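You operate a simulated robot arm through the tools that you are given. There is no shell and no other tool.

The job below is to be done with a simulated robot arm. You get a single attempt, and the scene is never put back.

## Task
Start the cooler on mid with swing on, louvres up and pump on.
Fine: shut its side door first; watch the display till it is under 30 C.

Only the result counts: the job must be done as asked and must still hold three seconds after the hand-in. Knocking over, shifting, dropping, spilling or breaking anything else fails it.

## Robot
A 7-joint arm with a two-finger parallel gripper, fixed in place. Base frame: the origin is on the floor under the middle of its stand, x ahead of it, y to its left, z up. Lengths are in mm, angles in rad, forces in N, time in s.
With the tool pointing down near the work surface it reaches from about 120 to 560 mm from the base axis. Its first joint turns from -2.897 to 2.897 rad. Payload 3.4 kg.
The tool frame sits at the grasp point between the pads (the TCP): z along the fingers, y along the line on which they close. The tips reach 30 mm beyond it. The gripper opens to 94 mm. The fingers are 28 mm wide and 10 mm thick; the gripper's body (50 by 96 mm) begins 55 mm behind the TCP.
Orientation is that of the tool frame in the base frame, as a unit quaternion [x, y, z, w]. With the fingers straight down and closing along the base's y, the tool's x points along the base's -x, its y along +y and its z along -z.

## Interface
- The arm moves only by the tool servo_tool. Its argument "moves" is one flat list of numbers, 7 for each row, row after row: the shift along the base's x, y, z in mm, then the turn, a rotation vector about the base's x, y, z in rad, then the closure in counts, from 0 (fully open) to 255 (shut). In form: [tx, ty, tz, wx, wy, wz, jaw, tx, ty, tz, wx, wy, wz, jaw, ...]. A call has 1 to 20 rows; each row shifts and turns the commanded pose from where the row before left it. Each row takes 0.2 s and may step no farther than 50 mm and 0.15 rad from the row before; otherwise, or with a gripper value out of range, the whole call is refused. Where a pose cannot be reached the arm comes as near as it can. A force on the tool above 40 N (or 10 N above the force at the start of the call, whichever is more), or a blocked arm, ends the call early, and 0.2 s more pass. Each finger travels about 72 mm/s and halts on what it meets, pressing with about 34 N; the grip force reading is that of the motor and also rises with nothing between the fingers. The clock runs only during rows and for 0.2 s after the last one: add rows that do not move to give the fingers time. The reply holds the time, the measured pose of the TCP, the force on the tool along the base axes, the opening and the grip force, in the units named above and with some noise, with the torque about the TCP (base axes, N m) and any sound that the robot's microphone picked up, and new pictures: "views" is both (left out), scene, wrist or none.
- Cameras (640 x 400 px; columns grow to the right, rows downward): "scene" is fixed at [50.4, -649.9, 1631]; the picture's right is [0.91, -0.41, 0.00], its down [-0.21, -0.47, -0.86] and it looks along [0.35, 0.78, -0.51] (base axes); focal length 310 px, centre (320, 200). "wrist" rides on the gripper at [76, 14, -102] in the tool frame; the picture's right is [-0.18, 0.98, 0.00], its down [-0.75, -0.14, -0.64] and it looks along [-0.63, -0.12, 0.77] (tool axes); focal length 243 px, centre (320, 200). There is no depth. A picture from a camera that has moved, and an enlarged one, comes with that camera's place and axes in the base frame and with its lens.
- move_column(by): moves the trunk up (or, below 0, down) by that many mm; the arm rides with it, the base frame stays. It gives what a move gives, with no picture.
- inspect(camera, box): a new picture of the part [left, top, right, bottom] of that camera's present view, enlarged. No time passes.
- sign_off(): hands the job in; it is judged then, once.

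Nothing tells you positions but the pictures and the camera data. Unless the task says otherwise, let go and move clear before handing in.

The tools are called after "Emit:" by a JSON object that holds its "method" and its "body". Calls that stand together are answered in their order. servo_tool: Moves the arm, as the interface text tells. Its arguments: {"type":"object","properties":{"moves":{"type":"array"},"views":{"type":"string","enum":["both","scene","wrist","none"]}},"required":["moves"]} The other tools are called the same way: move_column (by) moves the trunk up or down; inspect (camera, box) takes an enlarged picture of a part of a camera's view; sign_off () hands the job in.

At the start:

```text
time: 0.0
eef_pos: [298.4, 100.9, 1344.4]
ee_rot: [0.0, 1.0, 0.0, -0.001]
ft_force: [0.2, -0.5, -0.6]
torque: [0.02, 0.03, 0.02]
gripper_width: 94.1
finger_force: 0.1
trunk travel left (down, up): [-218.0, 167.0]
```

scene: 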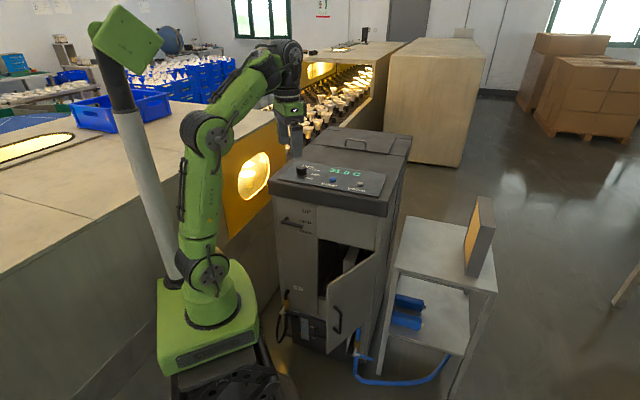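
wrist: 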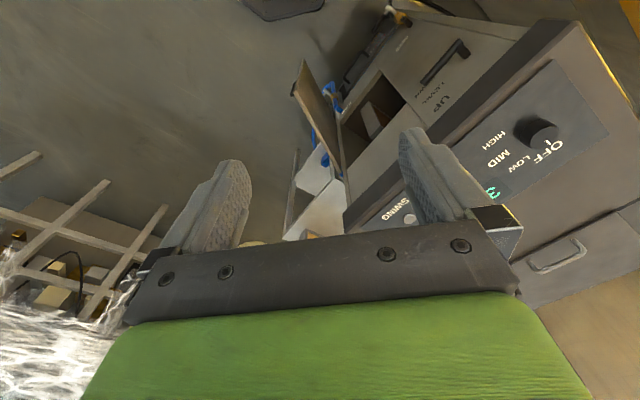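

I see a floor-standing air cooler in front and to the right of the arm, with a control panel on top (knob, display, buttons), a louvre lever on the front and a side door hanging open. I'll enlarge the pictures before moving anything.

Emit:
{"method": "inspect", "body": {"camera": "scene", "box": [260, 120, 420, 220]}}

Emit:
{"method": "inspect", "body": {"camera": "scene", "box": [260, 200, 420, 300]}}

Emit:
{"method": "inspect", "body": {"camera": "scene", "box": [260, 280, 500, 400]}}

Emit:
{"method": "inspect", "body": {"camera": "wrist", "box": [280, 0, 640, 240]}}

```text
4.00 times, centred on (340, 170) of scene
camera zoom: at [50.4, -649.9, 1631.0], right [0.91, -0.41, 0.0], down [-0.21, -0.47, -0.86], along [0.35, 0.78, -0.51], focal length 1241 px, centre (240, 320)
```

zoom: 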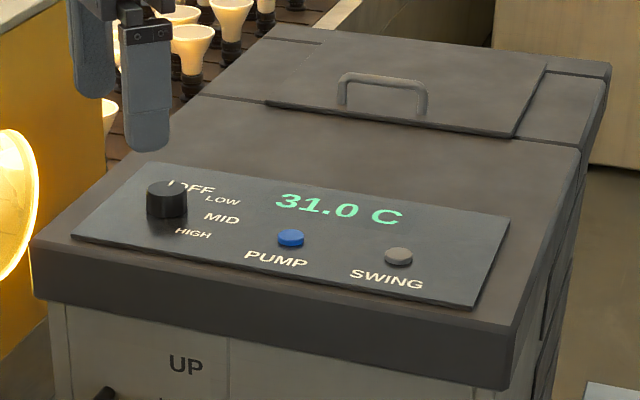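

```text
4.00 times, centred on (340, 250) of scene
camera zoom: at [50.4, -649.9, 1631.0], right [0.91, -0.41, 0.0], down [-0.21, -0.47, -0.86], along [0.35, 0.78, -0.51], focal length 1241 px, centre (240, 0)
```

zoom: 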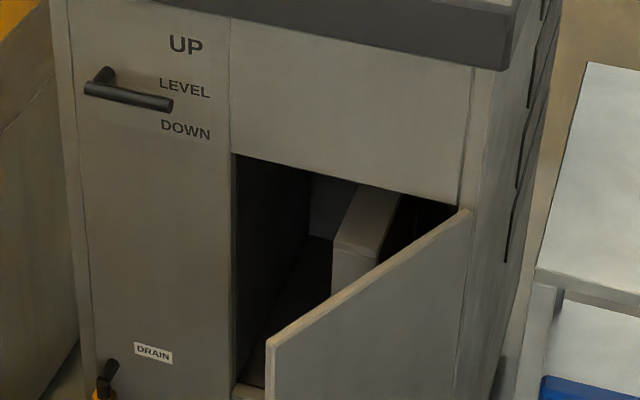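

```text
2.67 times, centred on (380, 340) of scene
camera zoom: at [50.4, -649.9, 1631.0], right [0.91, -0.41, 0.0], down [-0.21, -0.47, -0.86], along [0.35, 0.78, -0.51], focal length 827 px, centre (160, -173)
```

zoom: 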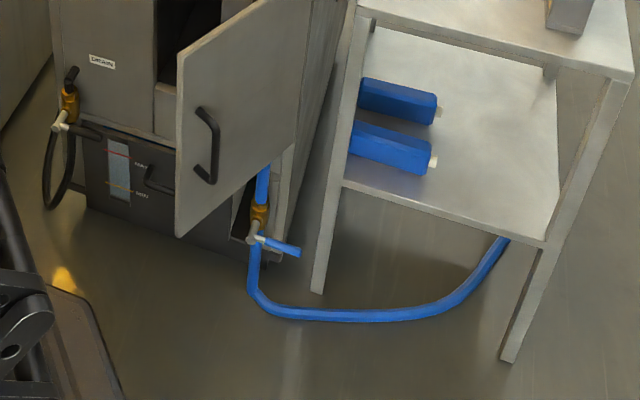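

```text
1.67 times, centred on (460, 120) of wrist
camera zoom: at [221.4, 115.3, 1446.8], right [0.18, 0.98, 0.0], down [0.75, -0.14, 0.64], along [0.63, -0.12, -0.77], focal length 404 px, centre (87, 333)
```

zoom: 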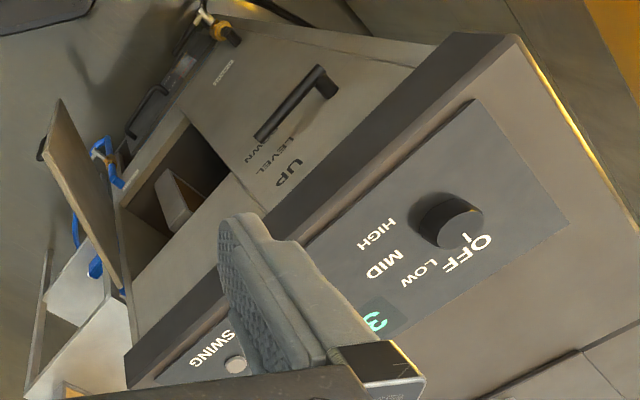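

The cooler stands at about 45° to the base axes, with its front facing the arm. I'll look closer at the door, handle, tank gauge and lever before planning.

Emit:
{"method": "inspect", "body": {"camera": "scene", "box": [270, 290, 350, 360]}}

Emit:
{"method": "inspect", "body": {"camera": "scene", "box": [310, 230, 400, 370]}}

Emit:
{"method": "inspect", "body": {"camera": "scene", "box": [270, 195, 350, 245]}}

Emit:
{"method": "inspect", "body": {"camera": "scene", "box": [80, 0, 320, 400]}}

Emit:
{"method": "inspect", "body": {"camera": "scene", "box": [270, 155, 400, 215]}}

```text
5.71 times, centred on (310, 325) of scene
camera zoom: at [50.4, -649.9, 1631.0], right [0.91, -0.41, 0.0], down [-0.21, -0.47, -0.86], along [0.35, 0.78, -0.51], focal length 1772 px, centre (377, -514)
```

zoom: 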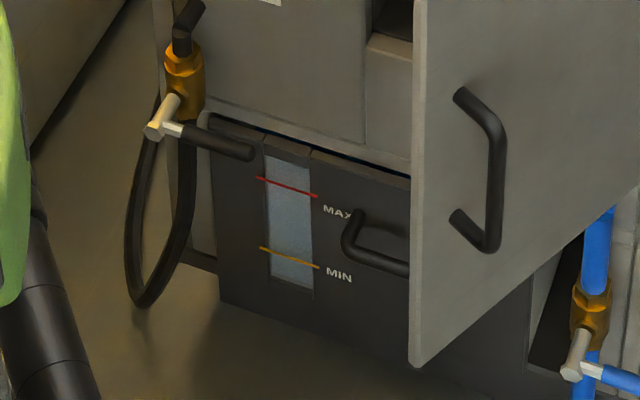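

```text
2.86 times, centred on (355, 300) of scene
camera zoom: at [50.4, -649.9, 1631.0], right [0.91, -0.41, 0.0], down [-0.21, -0.47, -0.86], along [0.35, 0.78, -0.51], focal length 886 px, centre (220, -86)
```

zoom: 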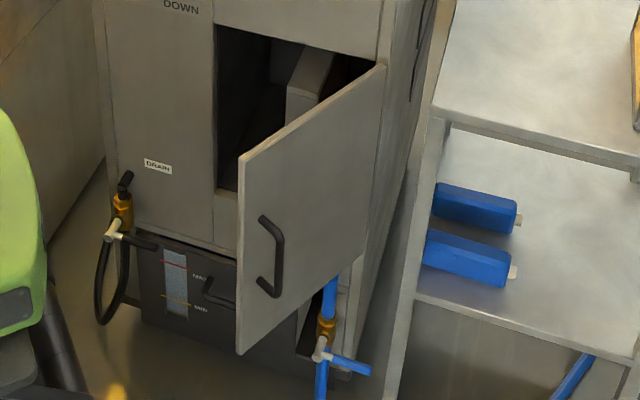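

```text
8.00 times, centred on (310, 220) of scene
camera zoom: at [50.4, -649.9, 1631.0], right [0.91, -0.41, 0.0], down [-0.21, -0.47, -0.86], along [0.35, 0.78, -0.51], focal length 2481 px, centre (400, 40)
```

zoom: 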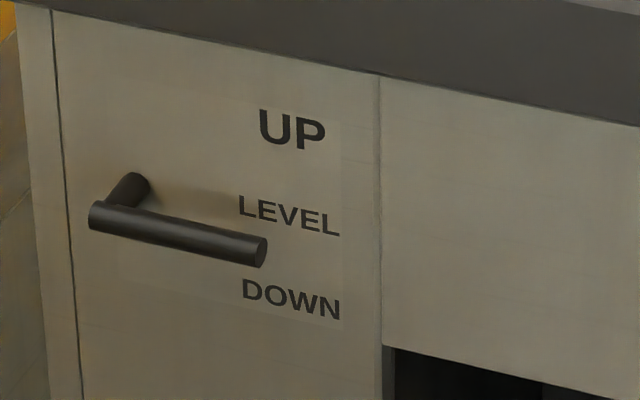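

```text
1.00 times, centred on (200, 200) of scene (not enlarged: the box is as wide or as high as the picture)
camera zoom: at [50.4, -649.9, 1631.0], right [0.91, -0.41, 0.0], down [-0.21, -0.47, -0.86], along [0.35, 0.78, -0.51], focal length 310 px, centre (440, 200)
```

zoom: 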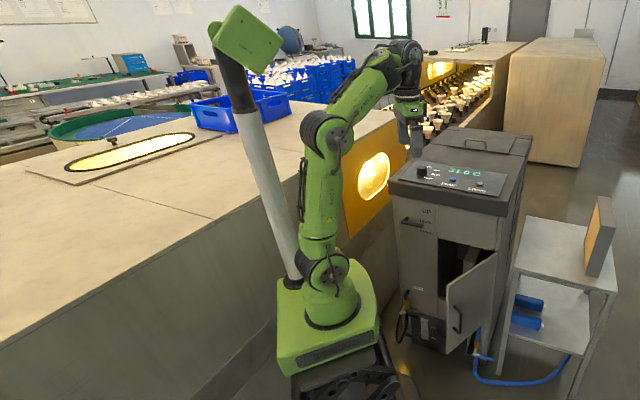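

```text
4.92 times, centred on (335, 185) of scene
camera zoom: at [50.4, -649.9, 1631.0], right [0.91, -0.41, 0.0], down [-0.21, -0.47, -0.86], along [0.35, 0.78, -0.51], focal length 1527 px, centre (246, 274)
```

zoom: 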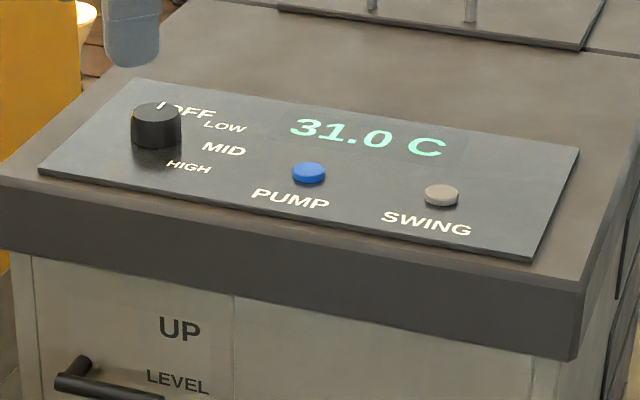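

The door hangs about 60° open, hinged on the right edge of the front, with its free edge near (393, 59) and its top near z≈807. The lever is at LEVEL and the knob at OFF. I'll close the fingers and move to the outside of the door (−y side) for a better look.

Emit:
{"method": "servo_tool", "body": {"moves": [0, -40, 0, 0, 0, 0, 255, 0, -40, 0, 0, 0, 0, 255, 0, -40, 0, 0, 0, 0, 255, 0, -40, 0, 0, 0, 0, 255, 0, -20, -30, 0, 0, 0, 255, 0, 0, -40, 0, 0, 0, 255, 0, 0, -40, 0, 0, 0, 255], "views": "both"}}

```text
time: 0.6
eef_pos: [300.2, 34.1, 1345.6]
ee_rot: [0.008, 1.0, 0.001, 0.004]
ft_force: [3.8, 1.4, -5.3]
torque: [-0.18, 0.07, -0.12]
gripper_width: 11.2
finger_force: 0.4
trunk travel left (down, up): [-218.0, 167.0]
stopped in row 2: the force on the tool passed its limit at 62 N (the readings are from after the stop); the commanded pose is now the measured one
camera wrist: at [221.8, 48.0, 1446.3], right [0.2, 0.98, 0.0], down [0.75, -0.16, 0.65], along [0.64, -0.13, -0.76], focal length 243 px, centre (320, 200)
```

scene: 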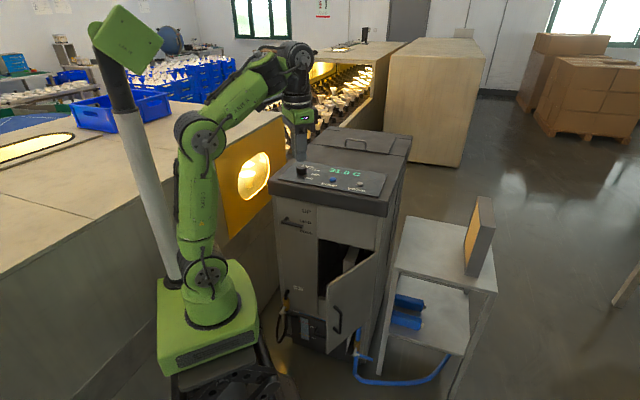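
wrist: 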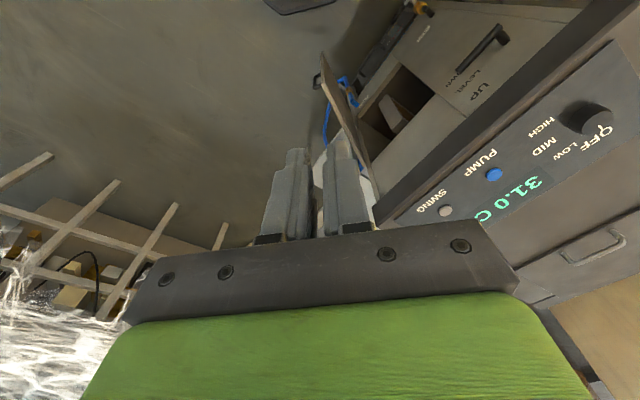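

Nothing was near the gripper, so that stop came from the sudden jerk of the move. I'll ramp the speed up and down from here on.

Emit:
{"method": "servo_tool", "body": {"moves": [0, -8, 0, 0, 0, 0, 255, 0, -16, 0, 0, 0, 0, 255, 0, -22, 0, 0, 0, 0, 255, 0, -22, -4, 0, 0, 0, 255, 0, -16, -10, 0, 0, 0, 255, 0, -8, -18, 0, 0, 0, 255, 0, 0, -24, 0, 0, 0, 255, 0, 0, -24, 0, 0, 0, 255, 0, 0, -24, 0, 0, 0, 255, 0, 0, -18, 0, 0, 0, 255, 0, 0, -10, 0, 0, 0, 255], "views": "both"}}

```text
time: 1.1
eef_pos: [300.0, 24.2, 1344.4]
ee_rot: [0.014, 1.0, 0.001, 0.007]
ft_force: [6.6, 0.8, -8.7]
torque: [-0.16, 0.07, -0.05]
gripper_width: 0.1
finger_force: 32.7
trunk travel left (down, up): [-218.0, 167.0]
stopped in row 2: the force on the tool passed its limit at 51 N (the readings are from after the stop); the commanded pose is now the measured one
camera wrist: at [222.8, 39.8, 1445.5], right [0.21, 0.98, 0.01], down [0.74, -0.16, 0.65], along [0.64, -0.13, -0.76], focal length 243 px, centre (320, 200)
```

scene: 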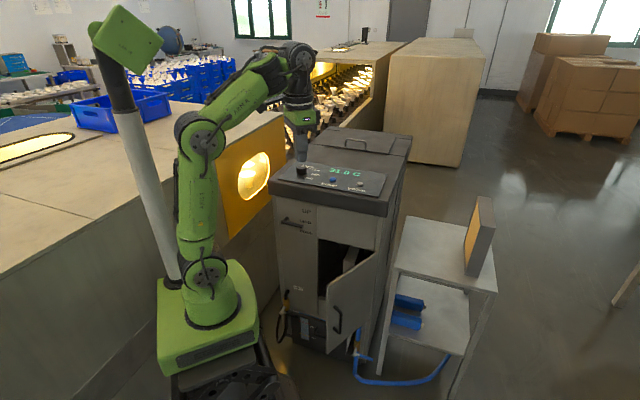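
wrist: 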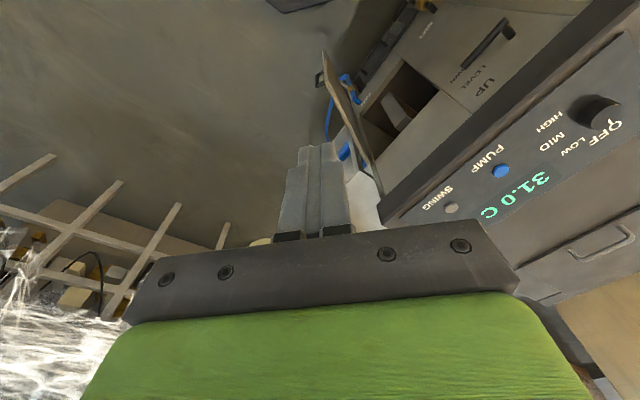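

The move stopped again with a small leftover force, so something may really be touching. I'll enlarge the area round the wrist and arm.

Emit:
{"method": "inspect", "body": {"camera": "scene", "box": [250, 20, 350, 180]}}

Emit:
{"method": "inspect", "body": {"camera": "scene", "box": [80, 0, 320, 180]}}

Emit:
{"method": "inspect", "body": {"camera": "wrist", "box": [200, 100, 440, 300]}}

Emit:
{"method": "servo_tool", "body": {"moves": [0, 0, 0, 0, 0, 0, 255, 0, 0, 0, 0, 0, 0, 255], "views": "none"}}

```text
2.50 times, centred on (300, 100) of scene
camera zoom: at [50.4, -649.9, 1631.0], right [0.91, -0.41, 0.0], down [-0.21, -0.47, -0.86], along [0.35, 0.78, -0.51], focal length 775 px, centre (370, 450)
```

zoom: 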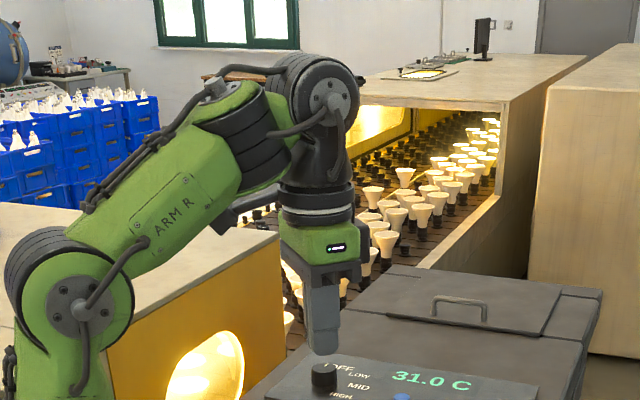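

```text
2.22 times, centred on (200, 90) of scene
camera zoom: at [50.4, -649.9, 1631.0], right [0.91, -0.41, 0.0], down [-0.21, -0.47, -0.86], along [0.35, 0.78, -0.51], focal length 689 px, centre (587, 444)
```

zoom: 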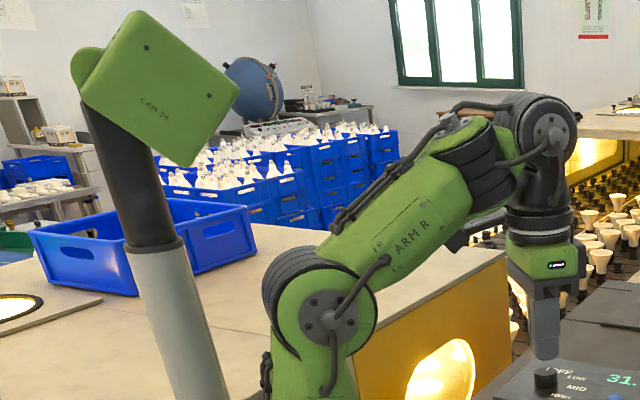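

```text
2.00 times, centred on (320, 200) of wrist
camera zoom: at [222.8, 39.8, 1445.5], right [0.21, 0.98, 0.01], down [0.74, -0.16, 0.65], along [0.64, -0.13, -0.76], focal length 485 px, centre (320, 200)
```

zoom: 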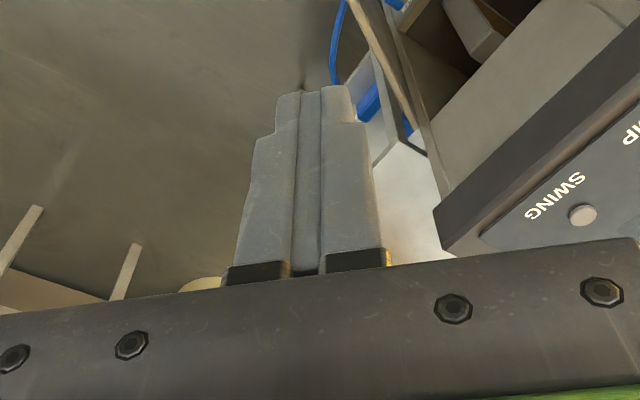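

```text
time: 1.6
eef_pos: [301.1, 24.3, 1344.9]
ee_rot: [0.014, 1.0, 0.002, 0.005]
ft_force: [8.3, 4.7, -10.5]
torque: [-0.71, -0.03, -0.5]
gripper_width: 0.0
finger_force: 32.8
trunk travel left (down, up): [-218.0, 167.0]
```

The leftover force fits the wrist camera mount rubbing under the forearm, because the elbow sits below the wrist in this folded pose. I'll lower the tool, which should straighten the forearm, and see whether the force goes away.

Emit:
{"method": "servo_tool", "body": {"moves": [0, 4, -4, 0, 0, 0, 255, 0, 4, -8, 0, 0, 0, 255, 0, 0, -12, 0, 0, 0, 255, 0, 0, -12, 0, 0, 0, 255, 0, 0, -8, 0, 0, 0, 255, 0, 0, -4, 0, 0, 0, 255], "views": "scene"}}

```text
time: 3.0
eef_pos: [299.3, 32.9, 1296.2]
ee_rot: [0.013, 1.0, 0.002, 0.006]
ft_force: [0.6, 0.0, -0.4]
torque: [0.02, 0.02, -0.01]
gripper_width: 0.0
finger_force: 33.2
trunk travel left (down, up): [-218.0, 167.0]
```

scene: 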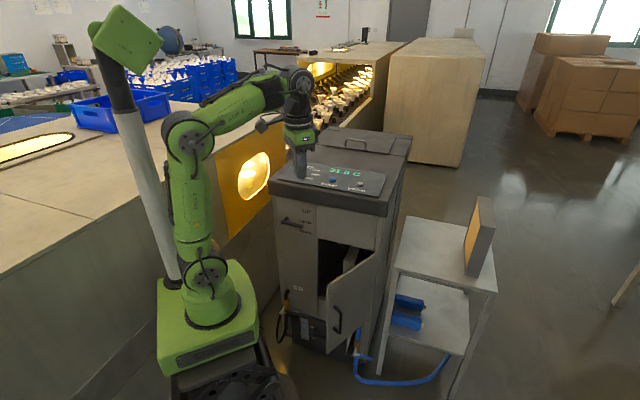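

The force is gone, so the camera mount was indeed hitting the forearm. Now I'll move towards −y while descending.

Emit:
{"method": "servo_tool", "body": {"moves": [0, -5, -8, 0, 0, 0, 255, 0, -10, -16, 0, 0, 0, 255, 0, -15, -24, 0, 0, 0, 255, 0, -15, -28, 0, 0, 0, 255, 0, -15, -28, 0, 0, 0, 255, 0, -15, -28, 0, 0, 0, 255, 0, -10, -24, 0, 0, 0, 255, 0, -5, -16, 0, 0, 0, 255, 0, 0, -8, 0, 0, 0, 255], "views": "both"}}

```text
time: 5.0
eef_pos: [301.5, -58.2, 1116.4]
ee_rot: [0.013, 1.0, 0.001, 0.007]
ft_force: [-0.2, -1.4, 1.0]
torque: [0.0, 0.0, 0.02]
gripper_width: 0.0
finger_force: 33.3
trunk travel left (down, up): [-218.0, 167.0]
camera wrist: at [223.3, -41.8, 1216.8], right [0.21, 0.98, 0.01], down [0.74, -0.16, 0.65], along [0.64, -0.13, -0.76], focal length 243 px, centre (320, 200)
```

scene: 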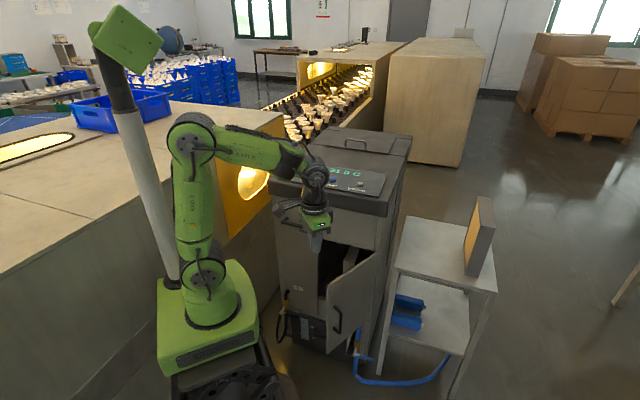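
wrist: 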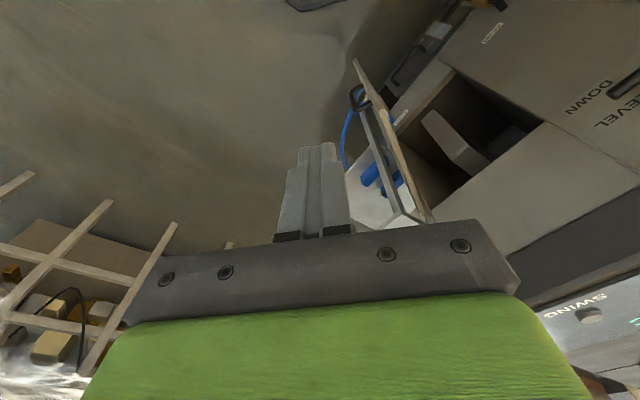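

Emit:
{"method": "inspect", "body": {"camera": "wrist", "box": [300, 0, 640, 230]}}

Emit:
{"method": "inspect", "body": {"camera": "wrist", "box": [320, 40, 480, 230]}}

Emit:
{"method": "inspect", "body": {"camera": "scene", "box": [300, 180, 420, 370]}}

```text
1.74 times, centred on (470, 115) of wrist
camera zoom: at [223.3, -41.8, 1216.8], right [0.21, 0.98, 0.01], down [0.74, -0.16, 0.65], along [0.64, -0.13, -0.76], focal length 422 px, centre (59, 348)
```

zoom: 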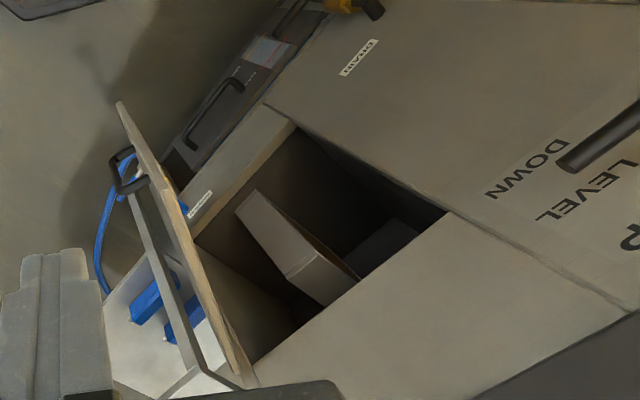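

```text
2.11 times, centred on (400, 135) of wrist
camera zoom: at [223.3, -41.8, 1216.8], right [0.21, 0.98, 0.01], down [0.74, -0.16, 0.65], along [0.64, -0.13, -0.76], focal length 511 px, centre (152, 337)
```

zoom: 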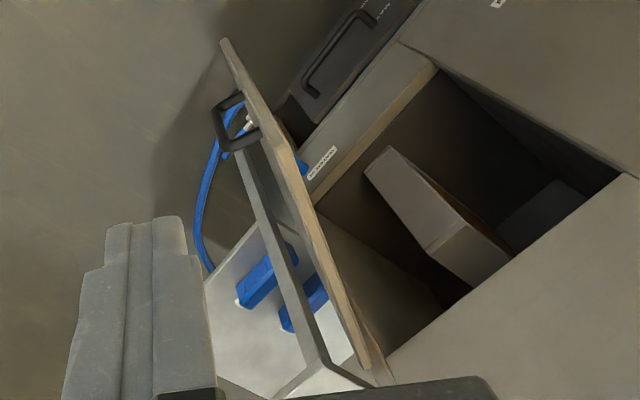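

```text
2.11 times, centred on (360, 275) of scene
camera zoom: at [50.4, -649.9, 1631.0], right [0.91, -0.41, 0.0], down [-0.21, -0.47, -0.86], along [0.35, 0.78, -0.51], focal length 653 px, centre (236, 42)
```

zoom: 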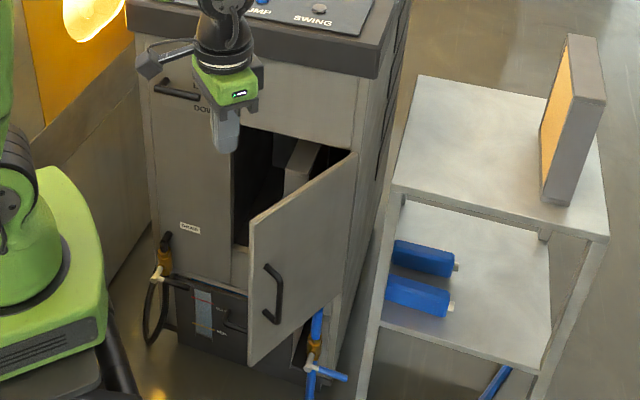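

Emit:
{"method": "inspect", "body": {"camera": "wrist", "box": [340, 40, 420, 130]}}

Emit:
{"method": "inspect", "body": {"camera": "scene", "box": [340, 240, 390, 300]}}

Emit:
{"method": "inspect", "body": {"camera": "scene", "box": [315, 260, 375, 360]}}

Emit:
{"method": "inspect", "body": {"camera": "wrist", "box": [380, 120, 460, 230]}}

```text
4.44 times, centred on (380, 85) of wrist
camera zoom: at [223.3, -41.8, 1216.8], right [0.21, 0.98, 0.01], down [0.74, -0.16, 0.65], along [0.64, -0.13, -0.76], focal length 1078 px, centre (53, 711)
```

zoom: 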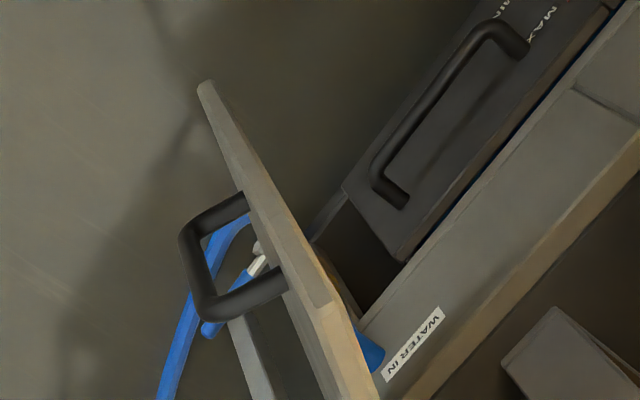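

```text
6.67 times, centred on (365, 270) of scene
camera zoom: at [50.4, -649.9, 1631.0], right [0.91, -0.41, 0.0], down [-0.21, -0.47, -0.86], along [0.35, 0.78, -0.51], focal length 2068 px, centre (20, -267)
```

zoom: 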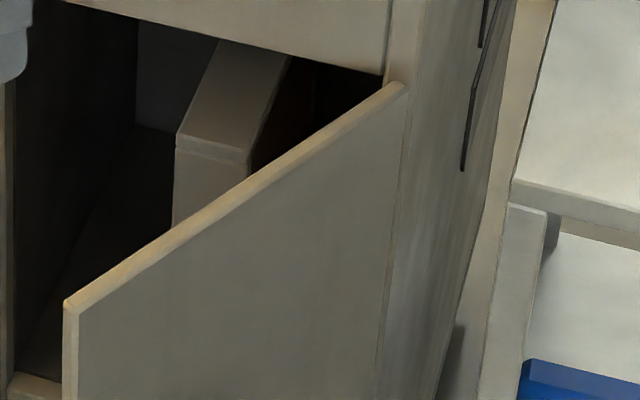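

```text
4.00 times, centred on (345, 310) of scene
camera zoom: at [50.4, -649.9, 1631.0], right [0.91, -0.41, 0.0], down [-0.21, -0.47, -0.86], along [0.35, 0.78, -0.51], focal length 1241 px, centre (220, -240)
```

zoom: 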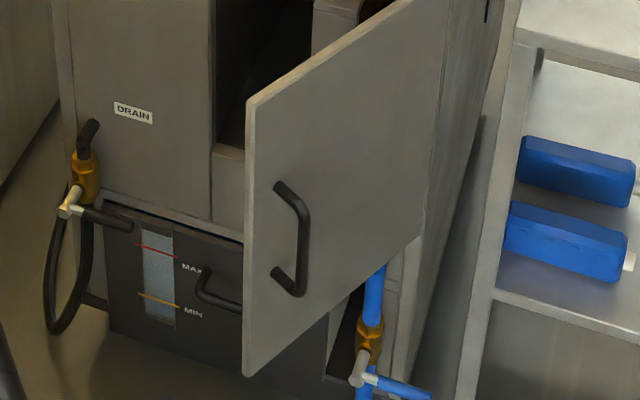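

```text
3.64 times, centred on (420, 175) of wrist
camera zoom: at [223.3, -41.8, 1216.8], right [0.21, 0.98, 0.01], down [0.74, -0.16, 0.65], along [0.64, -0.13, -0.76], focal length 882 px, centre (-44, 291)
```

zoom: 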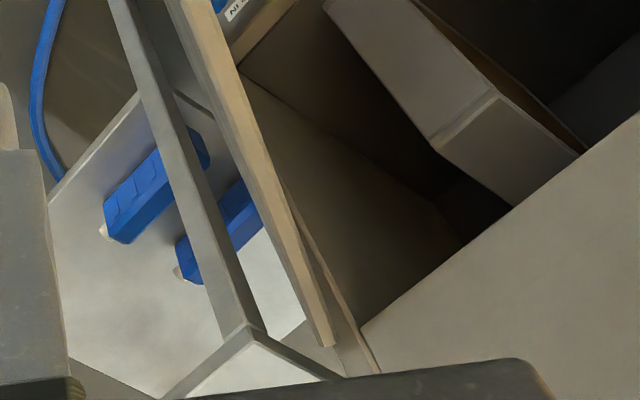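

The triangulation puts the door's top hinge corner at about (634, 104, 837) and its free top corner at about (383, 22, 837), with the handle lower at z 590–710. I'll bring the closed fingers to the outside of the door near its free edge, turning and tilting the hand so the tips lead towards the cooler.

Emit:
{"method": "servo_tool", "body": {"moves": [5, 2, -6, 0, 0, 0.04, 255, 10, 4, -12, 0, 0, 0.08, 255, 15, 4, -14, 0, 0, 0.1, 255, 18, 4, -16, 0, 0, 0.1, 255, 18, 4, -16, 0, 0, 0.1, 255, 18, 4, -16, 0, 0, 0.1, 255, 15, 4, -14, 0.03, -0.035, 0.08, 255, 10, 2, -12, 0.05, -0.06, 0.06, 255, 6, 0, -8, 0.06, -0.07, 0.04, 255, 2, 0, -6, 0.06, -0.07, 0, 255, 0, 0, 0, 0.06, -0.07, 0, 255, 0, 0, 0, 0.04, -0.045, 0, 255, 0, 0, 0, 0.02, -0.025, 0, 255], "views": "both"}}

```text
time: 7.8
eef_pos: [417.6, -29.4, 996.3]
ee_rot: [-0.321, 0.914, 0.098, 0.229]
ft_force: [-1.0, 0.7, 0.0]
torque: [0.0, 0.01, 0.01]
gripper_width: 0.1
finger_force: 33.1
trunk travel left (down, up): [-218.0, 167.0]
camera wrist: at [318.7, -94.1, 1049.0], right [-0.49, 0.86, 0.12], down [0.38, 0.09, 0.92], along [0.78, 0.5, -0.37], focal length 243 px, centre (320, 200)
```

scene: 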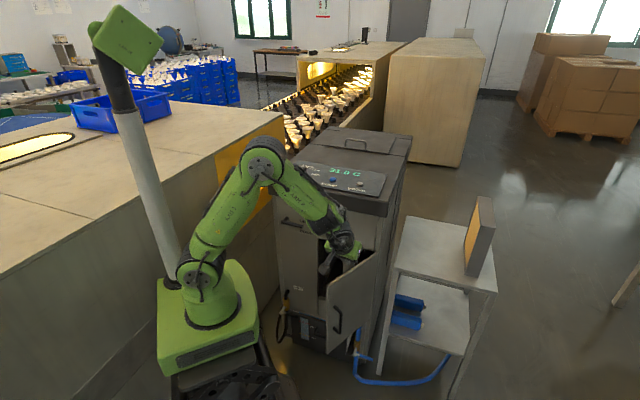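
wrist: 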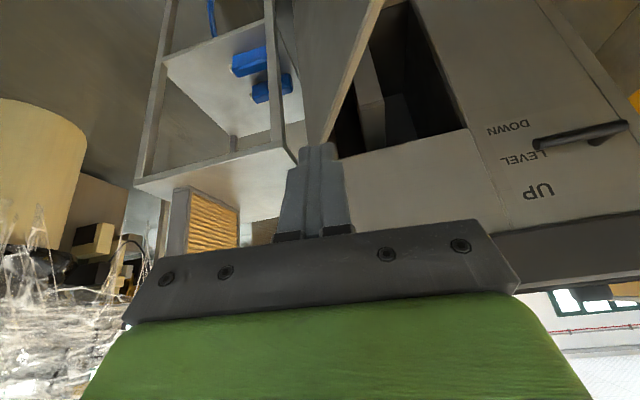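

The hand is now tilted about 0.5 rad with the tips leading. I'll go straight down on the outside of the door to about z≈822, which leaves the tips roughly 40 mm below the door's top edge and above the handle.

Emit:
{"method": "servo_tool", "body": {"moves": [0, 0, -6, 0, 0, 0, 255, 1, 0, -14, 0, 0, 0, 255, 1, 0, -22, 0, 0, 0, 255, 0, 0, -26, 0, 0, 0, 255, 0, 0, -26, 0, 0, 0, 255, 0, 0, -26, 0, 0, 0, 255, 0, 0, -24, 0, 0, 0, 255, 0, 0, -16, 0, 0, 0, 255, 0, 0, -10, 0, 0, 0, 255, 0, 0, -4, 0, 0, 0, 255], "views": "both"}}

```text
time: 10.1
eef_pos: [418.6, -29.4, 822.1]
ee_rot: [-0.322, 0.913, 0.098, 0.23]
ft_force: [0.1, -0.5, 0.3]
torque: [0.02, -0.01, 0.0]
gripper_width: 0.0
finger_force: 32.5
trunk travel left (down, up): [-218.0, 167.0]
camera wrist: at [319.6, -93.3, 875.2], right [-0.49, 0.86, 0.12], down [0.38, 0.09, 0.92], along [0.78, 0.5, -0.37], focal length 243 px, centre (320, 200)
```

scene: 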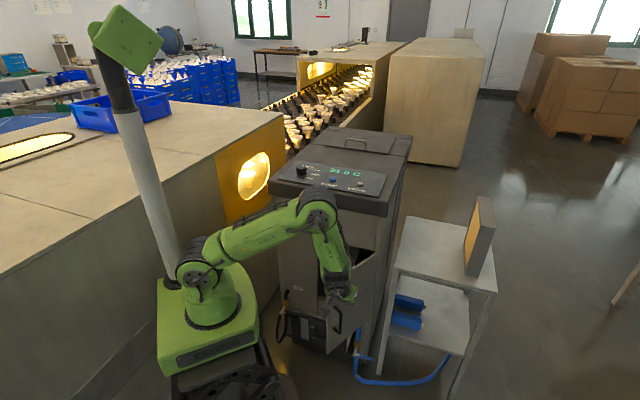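
wrist: 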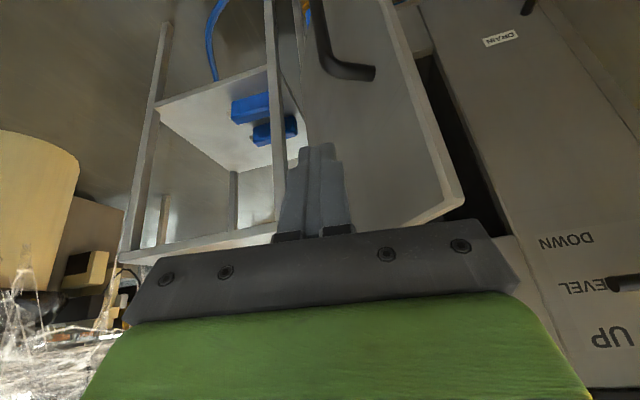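

The fingertips are beside the door's outer face, above the handle. I'll sweep them along the door's arc to swing it shut.

Emit:
{"method": "servo_tool", "body": {"moves": [0, 6, 0, 0, 0, 0, 255, 0, 12, 0, 0, 0, 0, 255, 0, 12, 0, 0, 0, 0, 255, -0.4, 13.2, 0, 0, 0, 0, 255, -5, 13, 0, 0, 0, 0, 255, -4.4, 14, 0, 0, 0, 0, 255, -3.7, 18, 0, 0, 0, 0, 255, -2, 19, 0, 0, 0, 0, 255, -0.4, 19, 0, 0, 0, 0, 255, 1.3, 19, 0, 0, 0, 0, 255, 3, 16, 0, 0, 0, 0, 255, 3, 10, 0, 0, 0, 0, 255], "views": "both"}}

```text
time: 12.7
eef_pos: [411.0, 141.1, 821.6]
ee_rot: [-0.322, 0.914, 0.098, 0.228]
ft_force: [0.3, -0.2, -0.4]
torque: [0.0, -0.02, 0.04]
gripper_width: 0.0
finger_force: 32.6
trunk travel left (down, up): [-218.0, 167.0]
camera wrist: at [311.7, 76.8, 874.3], right [-0.49, 0.86, 0.12], down [0.38, 0.09, 0.92], along [0.78, 0.5, -0.37], focal length 243 px, centre (320, 200)
```

scene: 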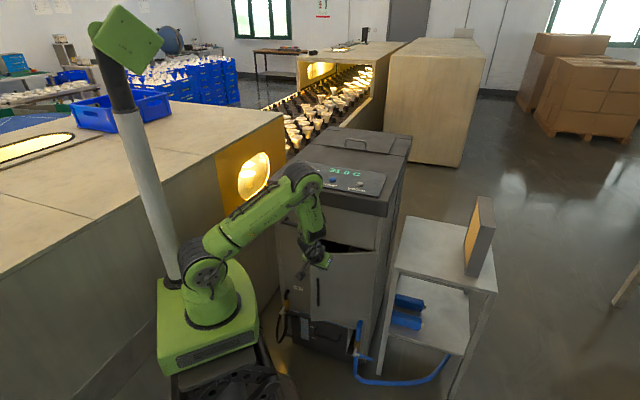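
wrist: 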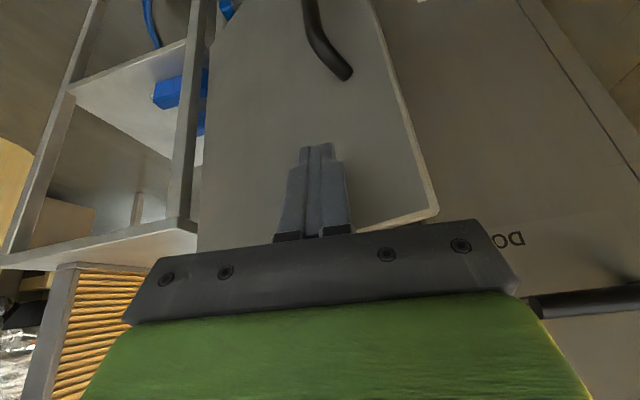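

The door is swinging freely and is now about 30° from closed. The lever's end is near the hand, so I'll finish the push a little nearer the hinge to stay clear of it, and go slowly.

Emit:
{"method": "servo_tool", "body": {"moves": [4, 8, 0, 0, 0, 0, 255, 6, 11, 0, 0, 0, 0, 255, 6, 11, 0, 0, 0, 0, 255, 7, 10, 0, 0, 0, 0, 255, 7, 8, 0, 0, 0, 0, 255, 7, 7, 0, 0, 0, 0, 255, 8, 6, 0, 0, 0, 0, 255, 7, 4, 0, 0, 0, 0, 255], "views": "both"}}

```text
time: 14.4
eef_pos: [461.1, 207.7, 823.3]
ee_rot: [-0.321, 0.913, 0.098, 0.229]
ft_force: [-0.1, -0.3, 0.6]
torque: [-0.01, -0.01, 0.02]
gripper_width: 0.0
finger_force: 32.4
trunk travel left (down, up): [-218.0, 167.0]
camera wrist: at [363.3, 143.3, 876.1], right [-0.49, 0.86, 0.12], down [0.38, 0.09, 0.92], along [0.78, 0.5, -0.37], focal length 243 px, centre (320, 200)
```

scene: 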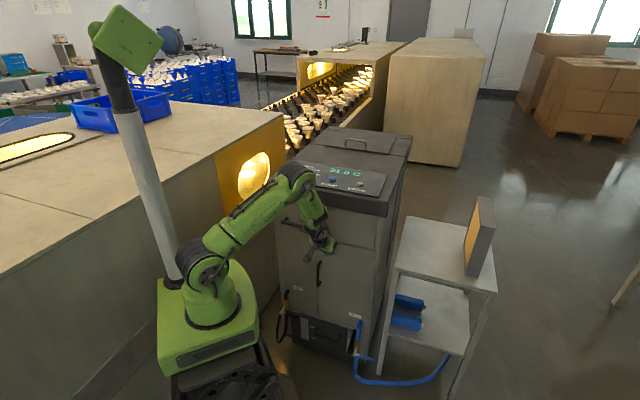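
wrist: 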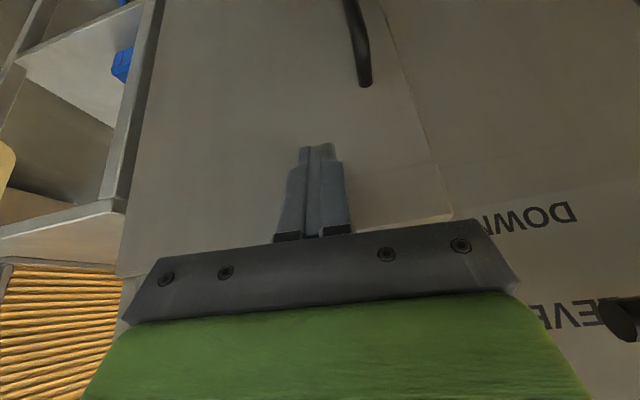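

The door is almost shut. I'll push on slowly along the face normal until it seats.

Emit:
{"method": "servo_tool", "body": {"moves": [3, 3, 0, 0, 0, 0, 255, 3.5, 3, 0, 0, 0, 0, 255, 3.5, 3, 0, 0, 0, 0, 255, 3.5, 3, 0, 0, 0, 0, 255, 2.5, 2.5, 0, 0, 0, 0, 255, 2, 2, 0, 0, 0, 0, 255, 2, 2, 0, 0, 0, 0, 255], "views": "both"}}

```text
time: 16.0
eef_pos: [475.7, 217.8, 818.3]
ee_rot: [-0.321, 0.917, 0.094, 0.219]
ft_force: [-15.1, -13.4, 7.6]
torque: [-0.09, 0.15, 0.08]
gripper_width: 0.0
finger_force: 33.3
trunk travel left (down, up): [-218.0, 167.0]
stopped in row 7: the force on the tool passed its limit at 42 N (the readings are from after the stop); the commanded pose is now the measured one
camera wrist: at [377.6, 153.9, 874.6], right [-0.49, 0.86, 0.12], down [0.39, 0.1, 0.91], along [0.78, 0.49, -0.39], focal length 243 px, centre (320, 200)
```

scene: 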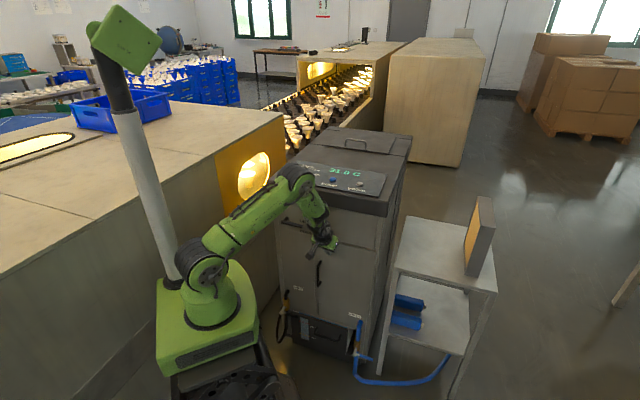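
wrist: 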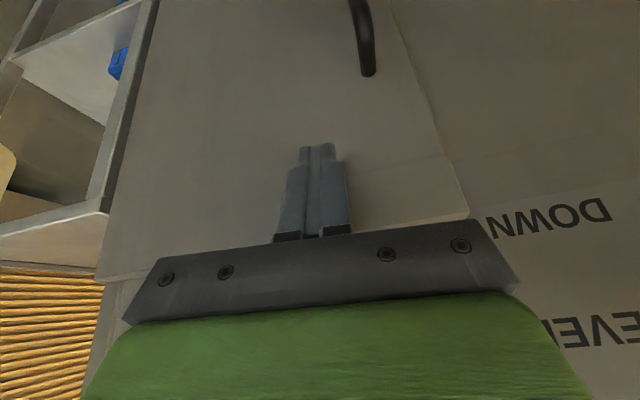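

The door has met its stop. I'll back straight off and check that it stays shut.

Emit:
{"method": "servo_tool", "body": {"moves": [-4, -4, 2, 0, 0, 0, 255, -8, -8, 2, 0, 0, 0, 255, -12, -12, 0, 0, 0, 0, 255, -14, -14, 0, 0, 0, 0, 255, -14, -14, 0, 0, 0, 0, 255, -12, -12, 0, 0, 0, 0, 255, -8, -8, 0, 0, 0, 0, 255, -4, -4, 0, 0, 0, 0, 255], "views": "both"}}

Emit:
{"method": "inspect", "body": {"camera": "scene", "box": [270, 190, 400, 360]}}

Emit:
{"method": "inspect", "body": {"camera": "wrist", "box": [180, 0, 640, 300]}}

```text
time: 17.8
eef_pos: [400.8, 144.7, 825.0]
ee_rot: [-0.322, 0.915, 0.096, 0.223]
ft_force: [0.1, 0.3, -0.6]
torque: [0.0, -0.02, -0.01]
gripper_width: 0.1
finger_force: 33.1
trunk travel left (down, up): [-218.0, 167.0]
camera wrist: at [303.9, 80.6, 878.6], right [-0.49, 0.86, 0.12], down [0.39, 0.1, 0.92], along [0.78, 0.5, -0.38], focal length 243 px, centre (320, 200)
```

scene: 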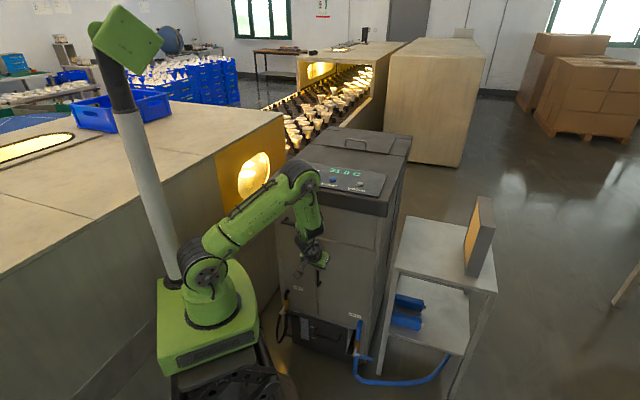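
wrist: 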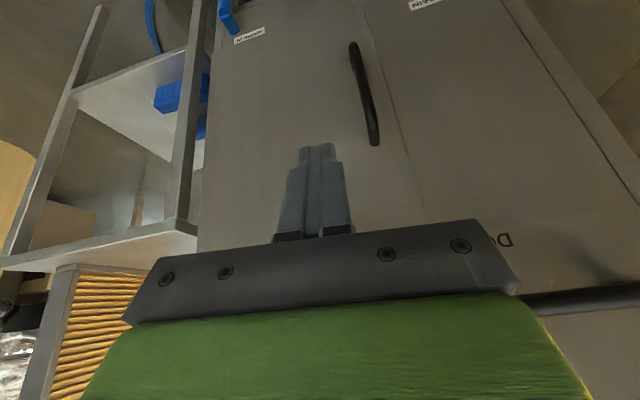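

```text
2.35 times, centred on (335, 275) of scene
camera zoom: at [50.4, -649.9, 1631.0], right [0.91, -0.41, 0.0], down [-0.21, -0.47, -0.86], along [0.35, 0.78, -0.51], focal length 730 px, centre (285, 24)
```

zoom: 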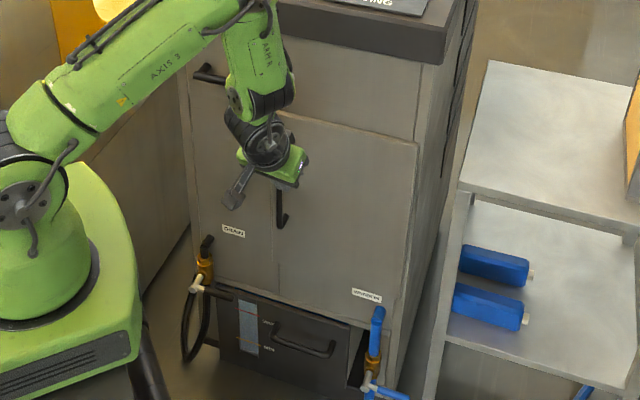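

```text
1.33 times, centred on (410, 150) of wrist
camera zoom: at [303.9, 80.6, 878.6], right [-0.49, 0.86, 0.12], down [0.39, 0.1, 0.92], along [0.78, 0.5, -0.38], focal length 324 px, centre (200, 267)
```

zoom: 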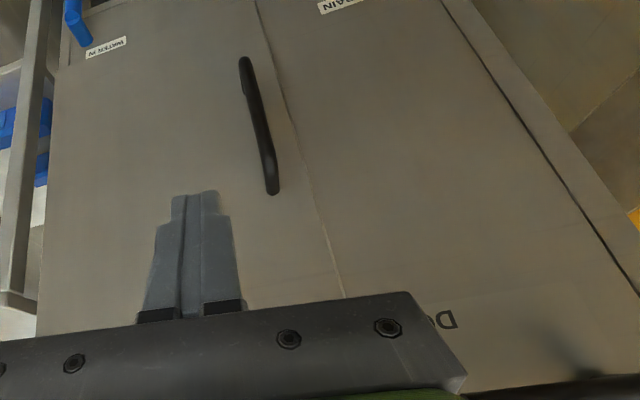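

The door looks shut. Next is the louvre lever, so I'll back off, raise the hand a little and tilt it nearer horizontal to see the lever and reach in beneath it.

Emit:
{"method": "servo_tool", "body": {"moves": [-6, -4, 2, 0, 0, 0, 255, -12, -4, 6, 0.02, -0.02, 0, 255, -16, 0, 8, 0.05, -0.05, 0, 255, -16, 4, 8, 0.06, -0.06, 0, 255, -14, 8, 8, 0.06, -0.06, 0, 255, -10, 10, 6, 0.06, -0.06, 0, 255, -6, 10, 4, 0.06, -0.06, 0, 255, -4, 10, 0, 0.06, -0.06, 0, 255, 0, 10, 0, 0.06, -0.06, 0, 255, 0, 6, 0, 0.05, -0.05, 0, 255, 0, 4, 0, 0.03, -0.03, 0, 255], "views": "both"}}

```text
time: 20.2
eef_pos: [354.2, 178.8, 877.0]
ee_rot: [-0.268, 0.777, 0.238, 0.518]
ft_force: [0.7, -0.3, 0.1]
torque: [0.0, 0.05, -0.03]
gripper_width: 0.1
finger_force: 33.0
out of reach, approached as far as the arm can: row 6, 7
trunk travel left (down, up): [-218.0, 167.0]
camera wrist: at [250.5, 109.7, 842.3], right [-0.59, 0.76, 0.26], down [-0.1, -0.39, 0.91], along [0.8, 0.52, 0.31], focal length 243 px, centre (320, 200)
```

scene: 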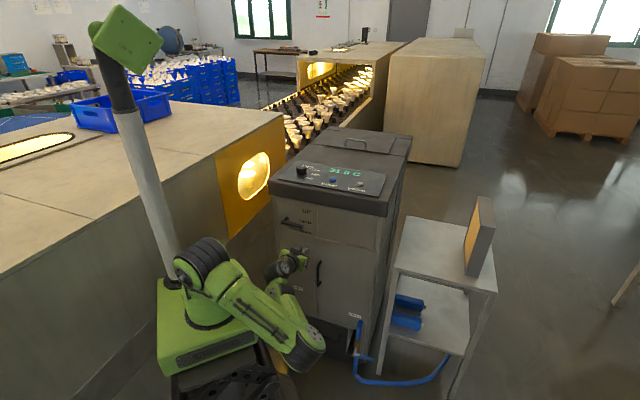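
wrist: 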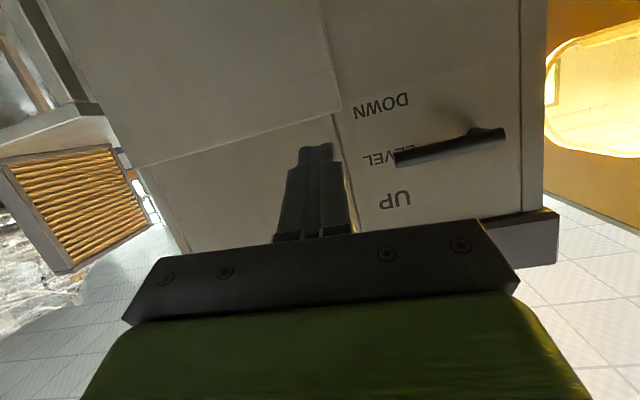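

In that near-horizontal pose the arm folded up close to its base. I place the lever's free end at about (405, 309, 899) and its pivot near (341, 372, 905). Raising the trunk gives a more comfortable posture for the lever and later for the panel.

Emit:
{"method": "move_column", "body": {"by": 80}}

```text
time: 21.3
eef_pos: [354.4, 179.4, 956.2]
ee_rot: [-0.269, 0.778, 0.237, 0.516]
ft_force: [-0.1, 0.5, -0.6]
torque: [0.01, 0.01, 0.02]
gripper_width: 0.0
finger_force: 32.9
trunk travel left (down, up): [-298.0, 87.0]
```

Emit:
{"method": "move_column", "body": {"by": 80}}

Emit:
{"method": "servo_tool", "body": {"moves": [0, 0, -4, 0, 0, 0, 255, -2, 2, -8, 0, 0, 0, 255, -4, 4, -12, 0, 0, 0, 255, -4, 8, -14, 0, 0, 0, 255, -3, 8, -14, 0, 0, 0, 255, -2, 8, -12, 0, 0, 0, 255, 0, 4, -8, 0, 0, 0, 255, 0, 0, -4, 0, 0, 0, 255], "views": "both"}}

```text
time: 22.5
eef_pos: [354.1, 179.0, 1036.3]
ee_rot: [-0.27, 0.777, 0.238, 0.516]
ft_force: [-0.1, -0.1, -0.8]
torque: [-0.02, -0.03, 0.0]
gripper_width: 0.2
finger_force: 33.3
trunk travel left (down, up): [-378.0, 7.0]
```

```text
time: 24.5
eef_pos: [370.1, 201.8, 987.5]
ee_rot: [-0.282, 0.756, 0.212, 0.552]
ft_force: [1.0, -0.8, -0.3]
torque: [0.0, -0.05, -0.03]
gripper_width: 0.2
finger_force: 32.9
trunk travel left (down, up): [-378.0, 7.0]
stopped in row 8: the arm was blocked; the commanded pose is now the measured one
camera wrist: at [268.4, 133.0, 945.2], right [-0.6, 0.78, 0.18], down [-0.19, -0.37, 0.91], along [0.77, 0.51, 0.37], focal length 243 px, centre (320, 200)
```

scene: 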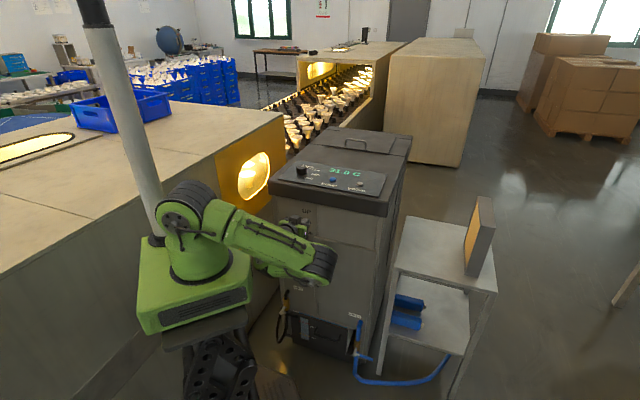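
wrist: 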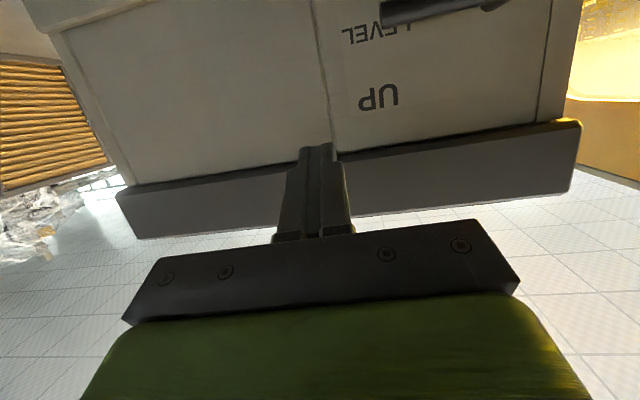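

The arm is folded awkwardly, with its elbow out in front, and it got blocked. I'll untilt the hand gradually so the arm unfolds towards its usual elbow-up posture.

Emit:
{"method": "servo_tool", "body": {"moves": [0, 0, 0, -0.02, 0.024, 0, 255, 0, 0, 2, -0.04, 0.045, 0, 255, 0, 0, 4, -0.046, 0.053, 0, 255, 0, 0, 4, -0.046, 0.053, 0, 255, 0, 0, 4, -0.046, 0.053, 0, 255, 0, 0, 4, -0.046, 0.053, 0, 255, 0, 0, 4, -0.046, 0.053, 0, 255, 0, 0, 4, -0.046, 0.053, 0, 255, 0, 0, 2, -0.03, 0.035, 0, 255, 0, 0, 0, -0.015, 0.02, 0, 255], "views": "scene"}}

```text
time: 26.7
eef_pos: [368.9, 202.3, 1016.2]
ee_rot: [-0.326, 0.885, 0.122, 0.31]
ft_force: [0.2, -0.5, 0.1]
torque: [0.0, 0.04, 0.01]
gripper_width: 0.0
finger_force: 33.3
trunk travel left (down, up): [-378.0, 7.0]
```

scene: 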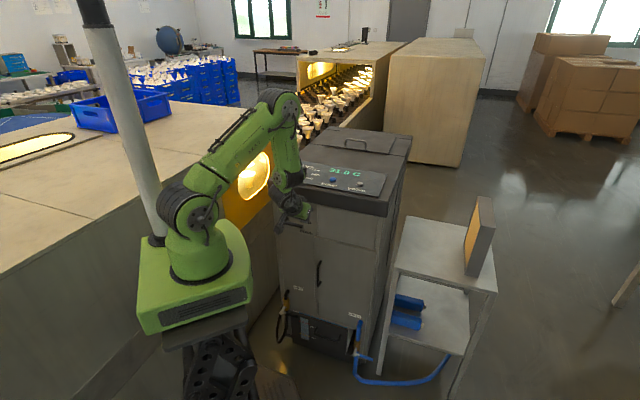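

Good, the arm is back in an elbow-up posture. Now I'll move in front of and below the lever with a moderate tilt, staying well off the face.

Emit:
{"method": "servo_tool", "body": {"moves": [-2, 4, -6, 0, 0, 0, 255, -3, 8, -12, 0, 0, 0, 255, -4, 10, -18, 0, 0, 0, 255, -4, 10, -20, 0, 0, 0, 255, -4, 10, -20, 0, 0, 0, 255, -3, 10, -20, 0, 0, 0, 255, -2, 8, -18, 0, 0, 0, 255, -2, 6, -12, 0, 0, 0, 255, 0, 4, -8, 0, 0, 0, 255], "views": "both"}}

```text
time: 28.7
eef_pos: [344.8, 272.2, 880.2]
ee_rot: [-0.326, 0.884, 0.123, 0.311]
ft_force: [-0.2, -0.6, -1.2]
torque: [-0.01, 0.01, -0.01]
gripper_width: 0.0
finger_force: 32.5
trunk travel left (down, up): [-378.0, 7.0]
camera wrist: at [241.1, 201.7, 911.8], right [-0.53, 0.84, 0.13], down [0.24, 0.0, 0.97], along [0.81, 0.55, -0.2], focal length 243 px, centre (320, 200)
```

scene: 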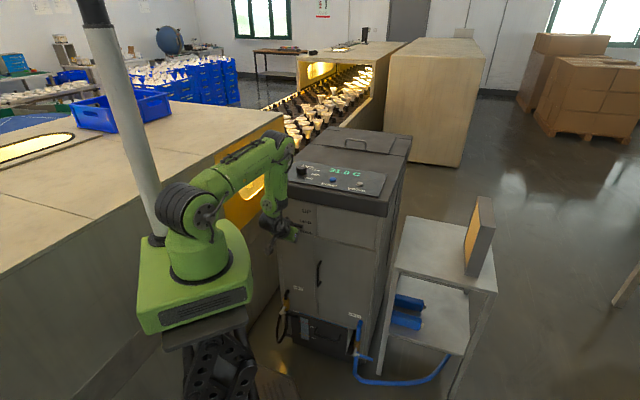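
wrist: 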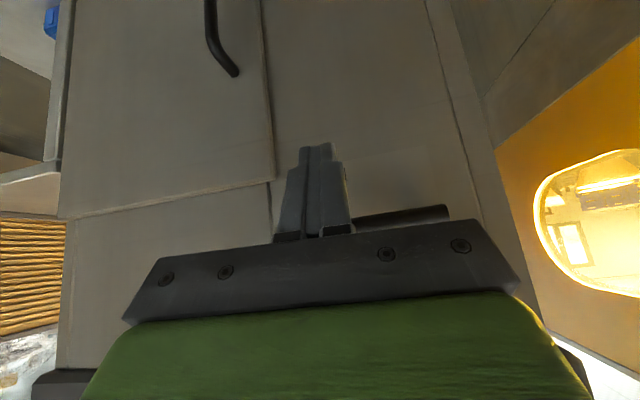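

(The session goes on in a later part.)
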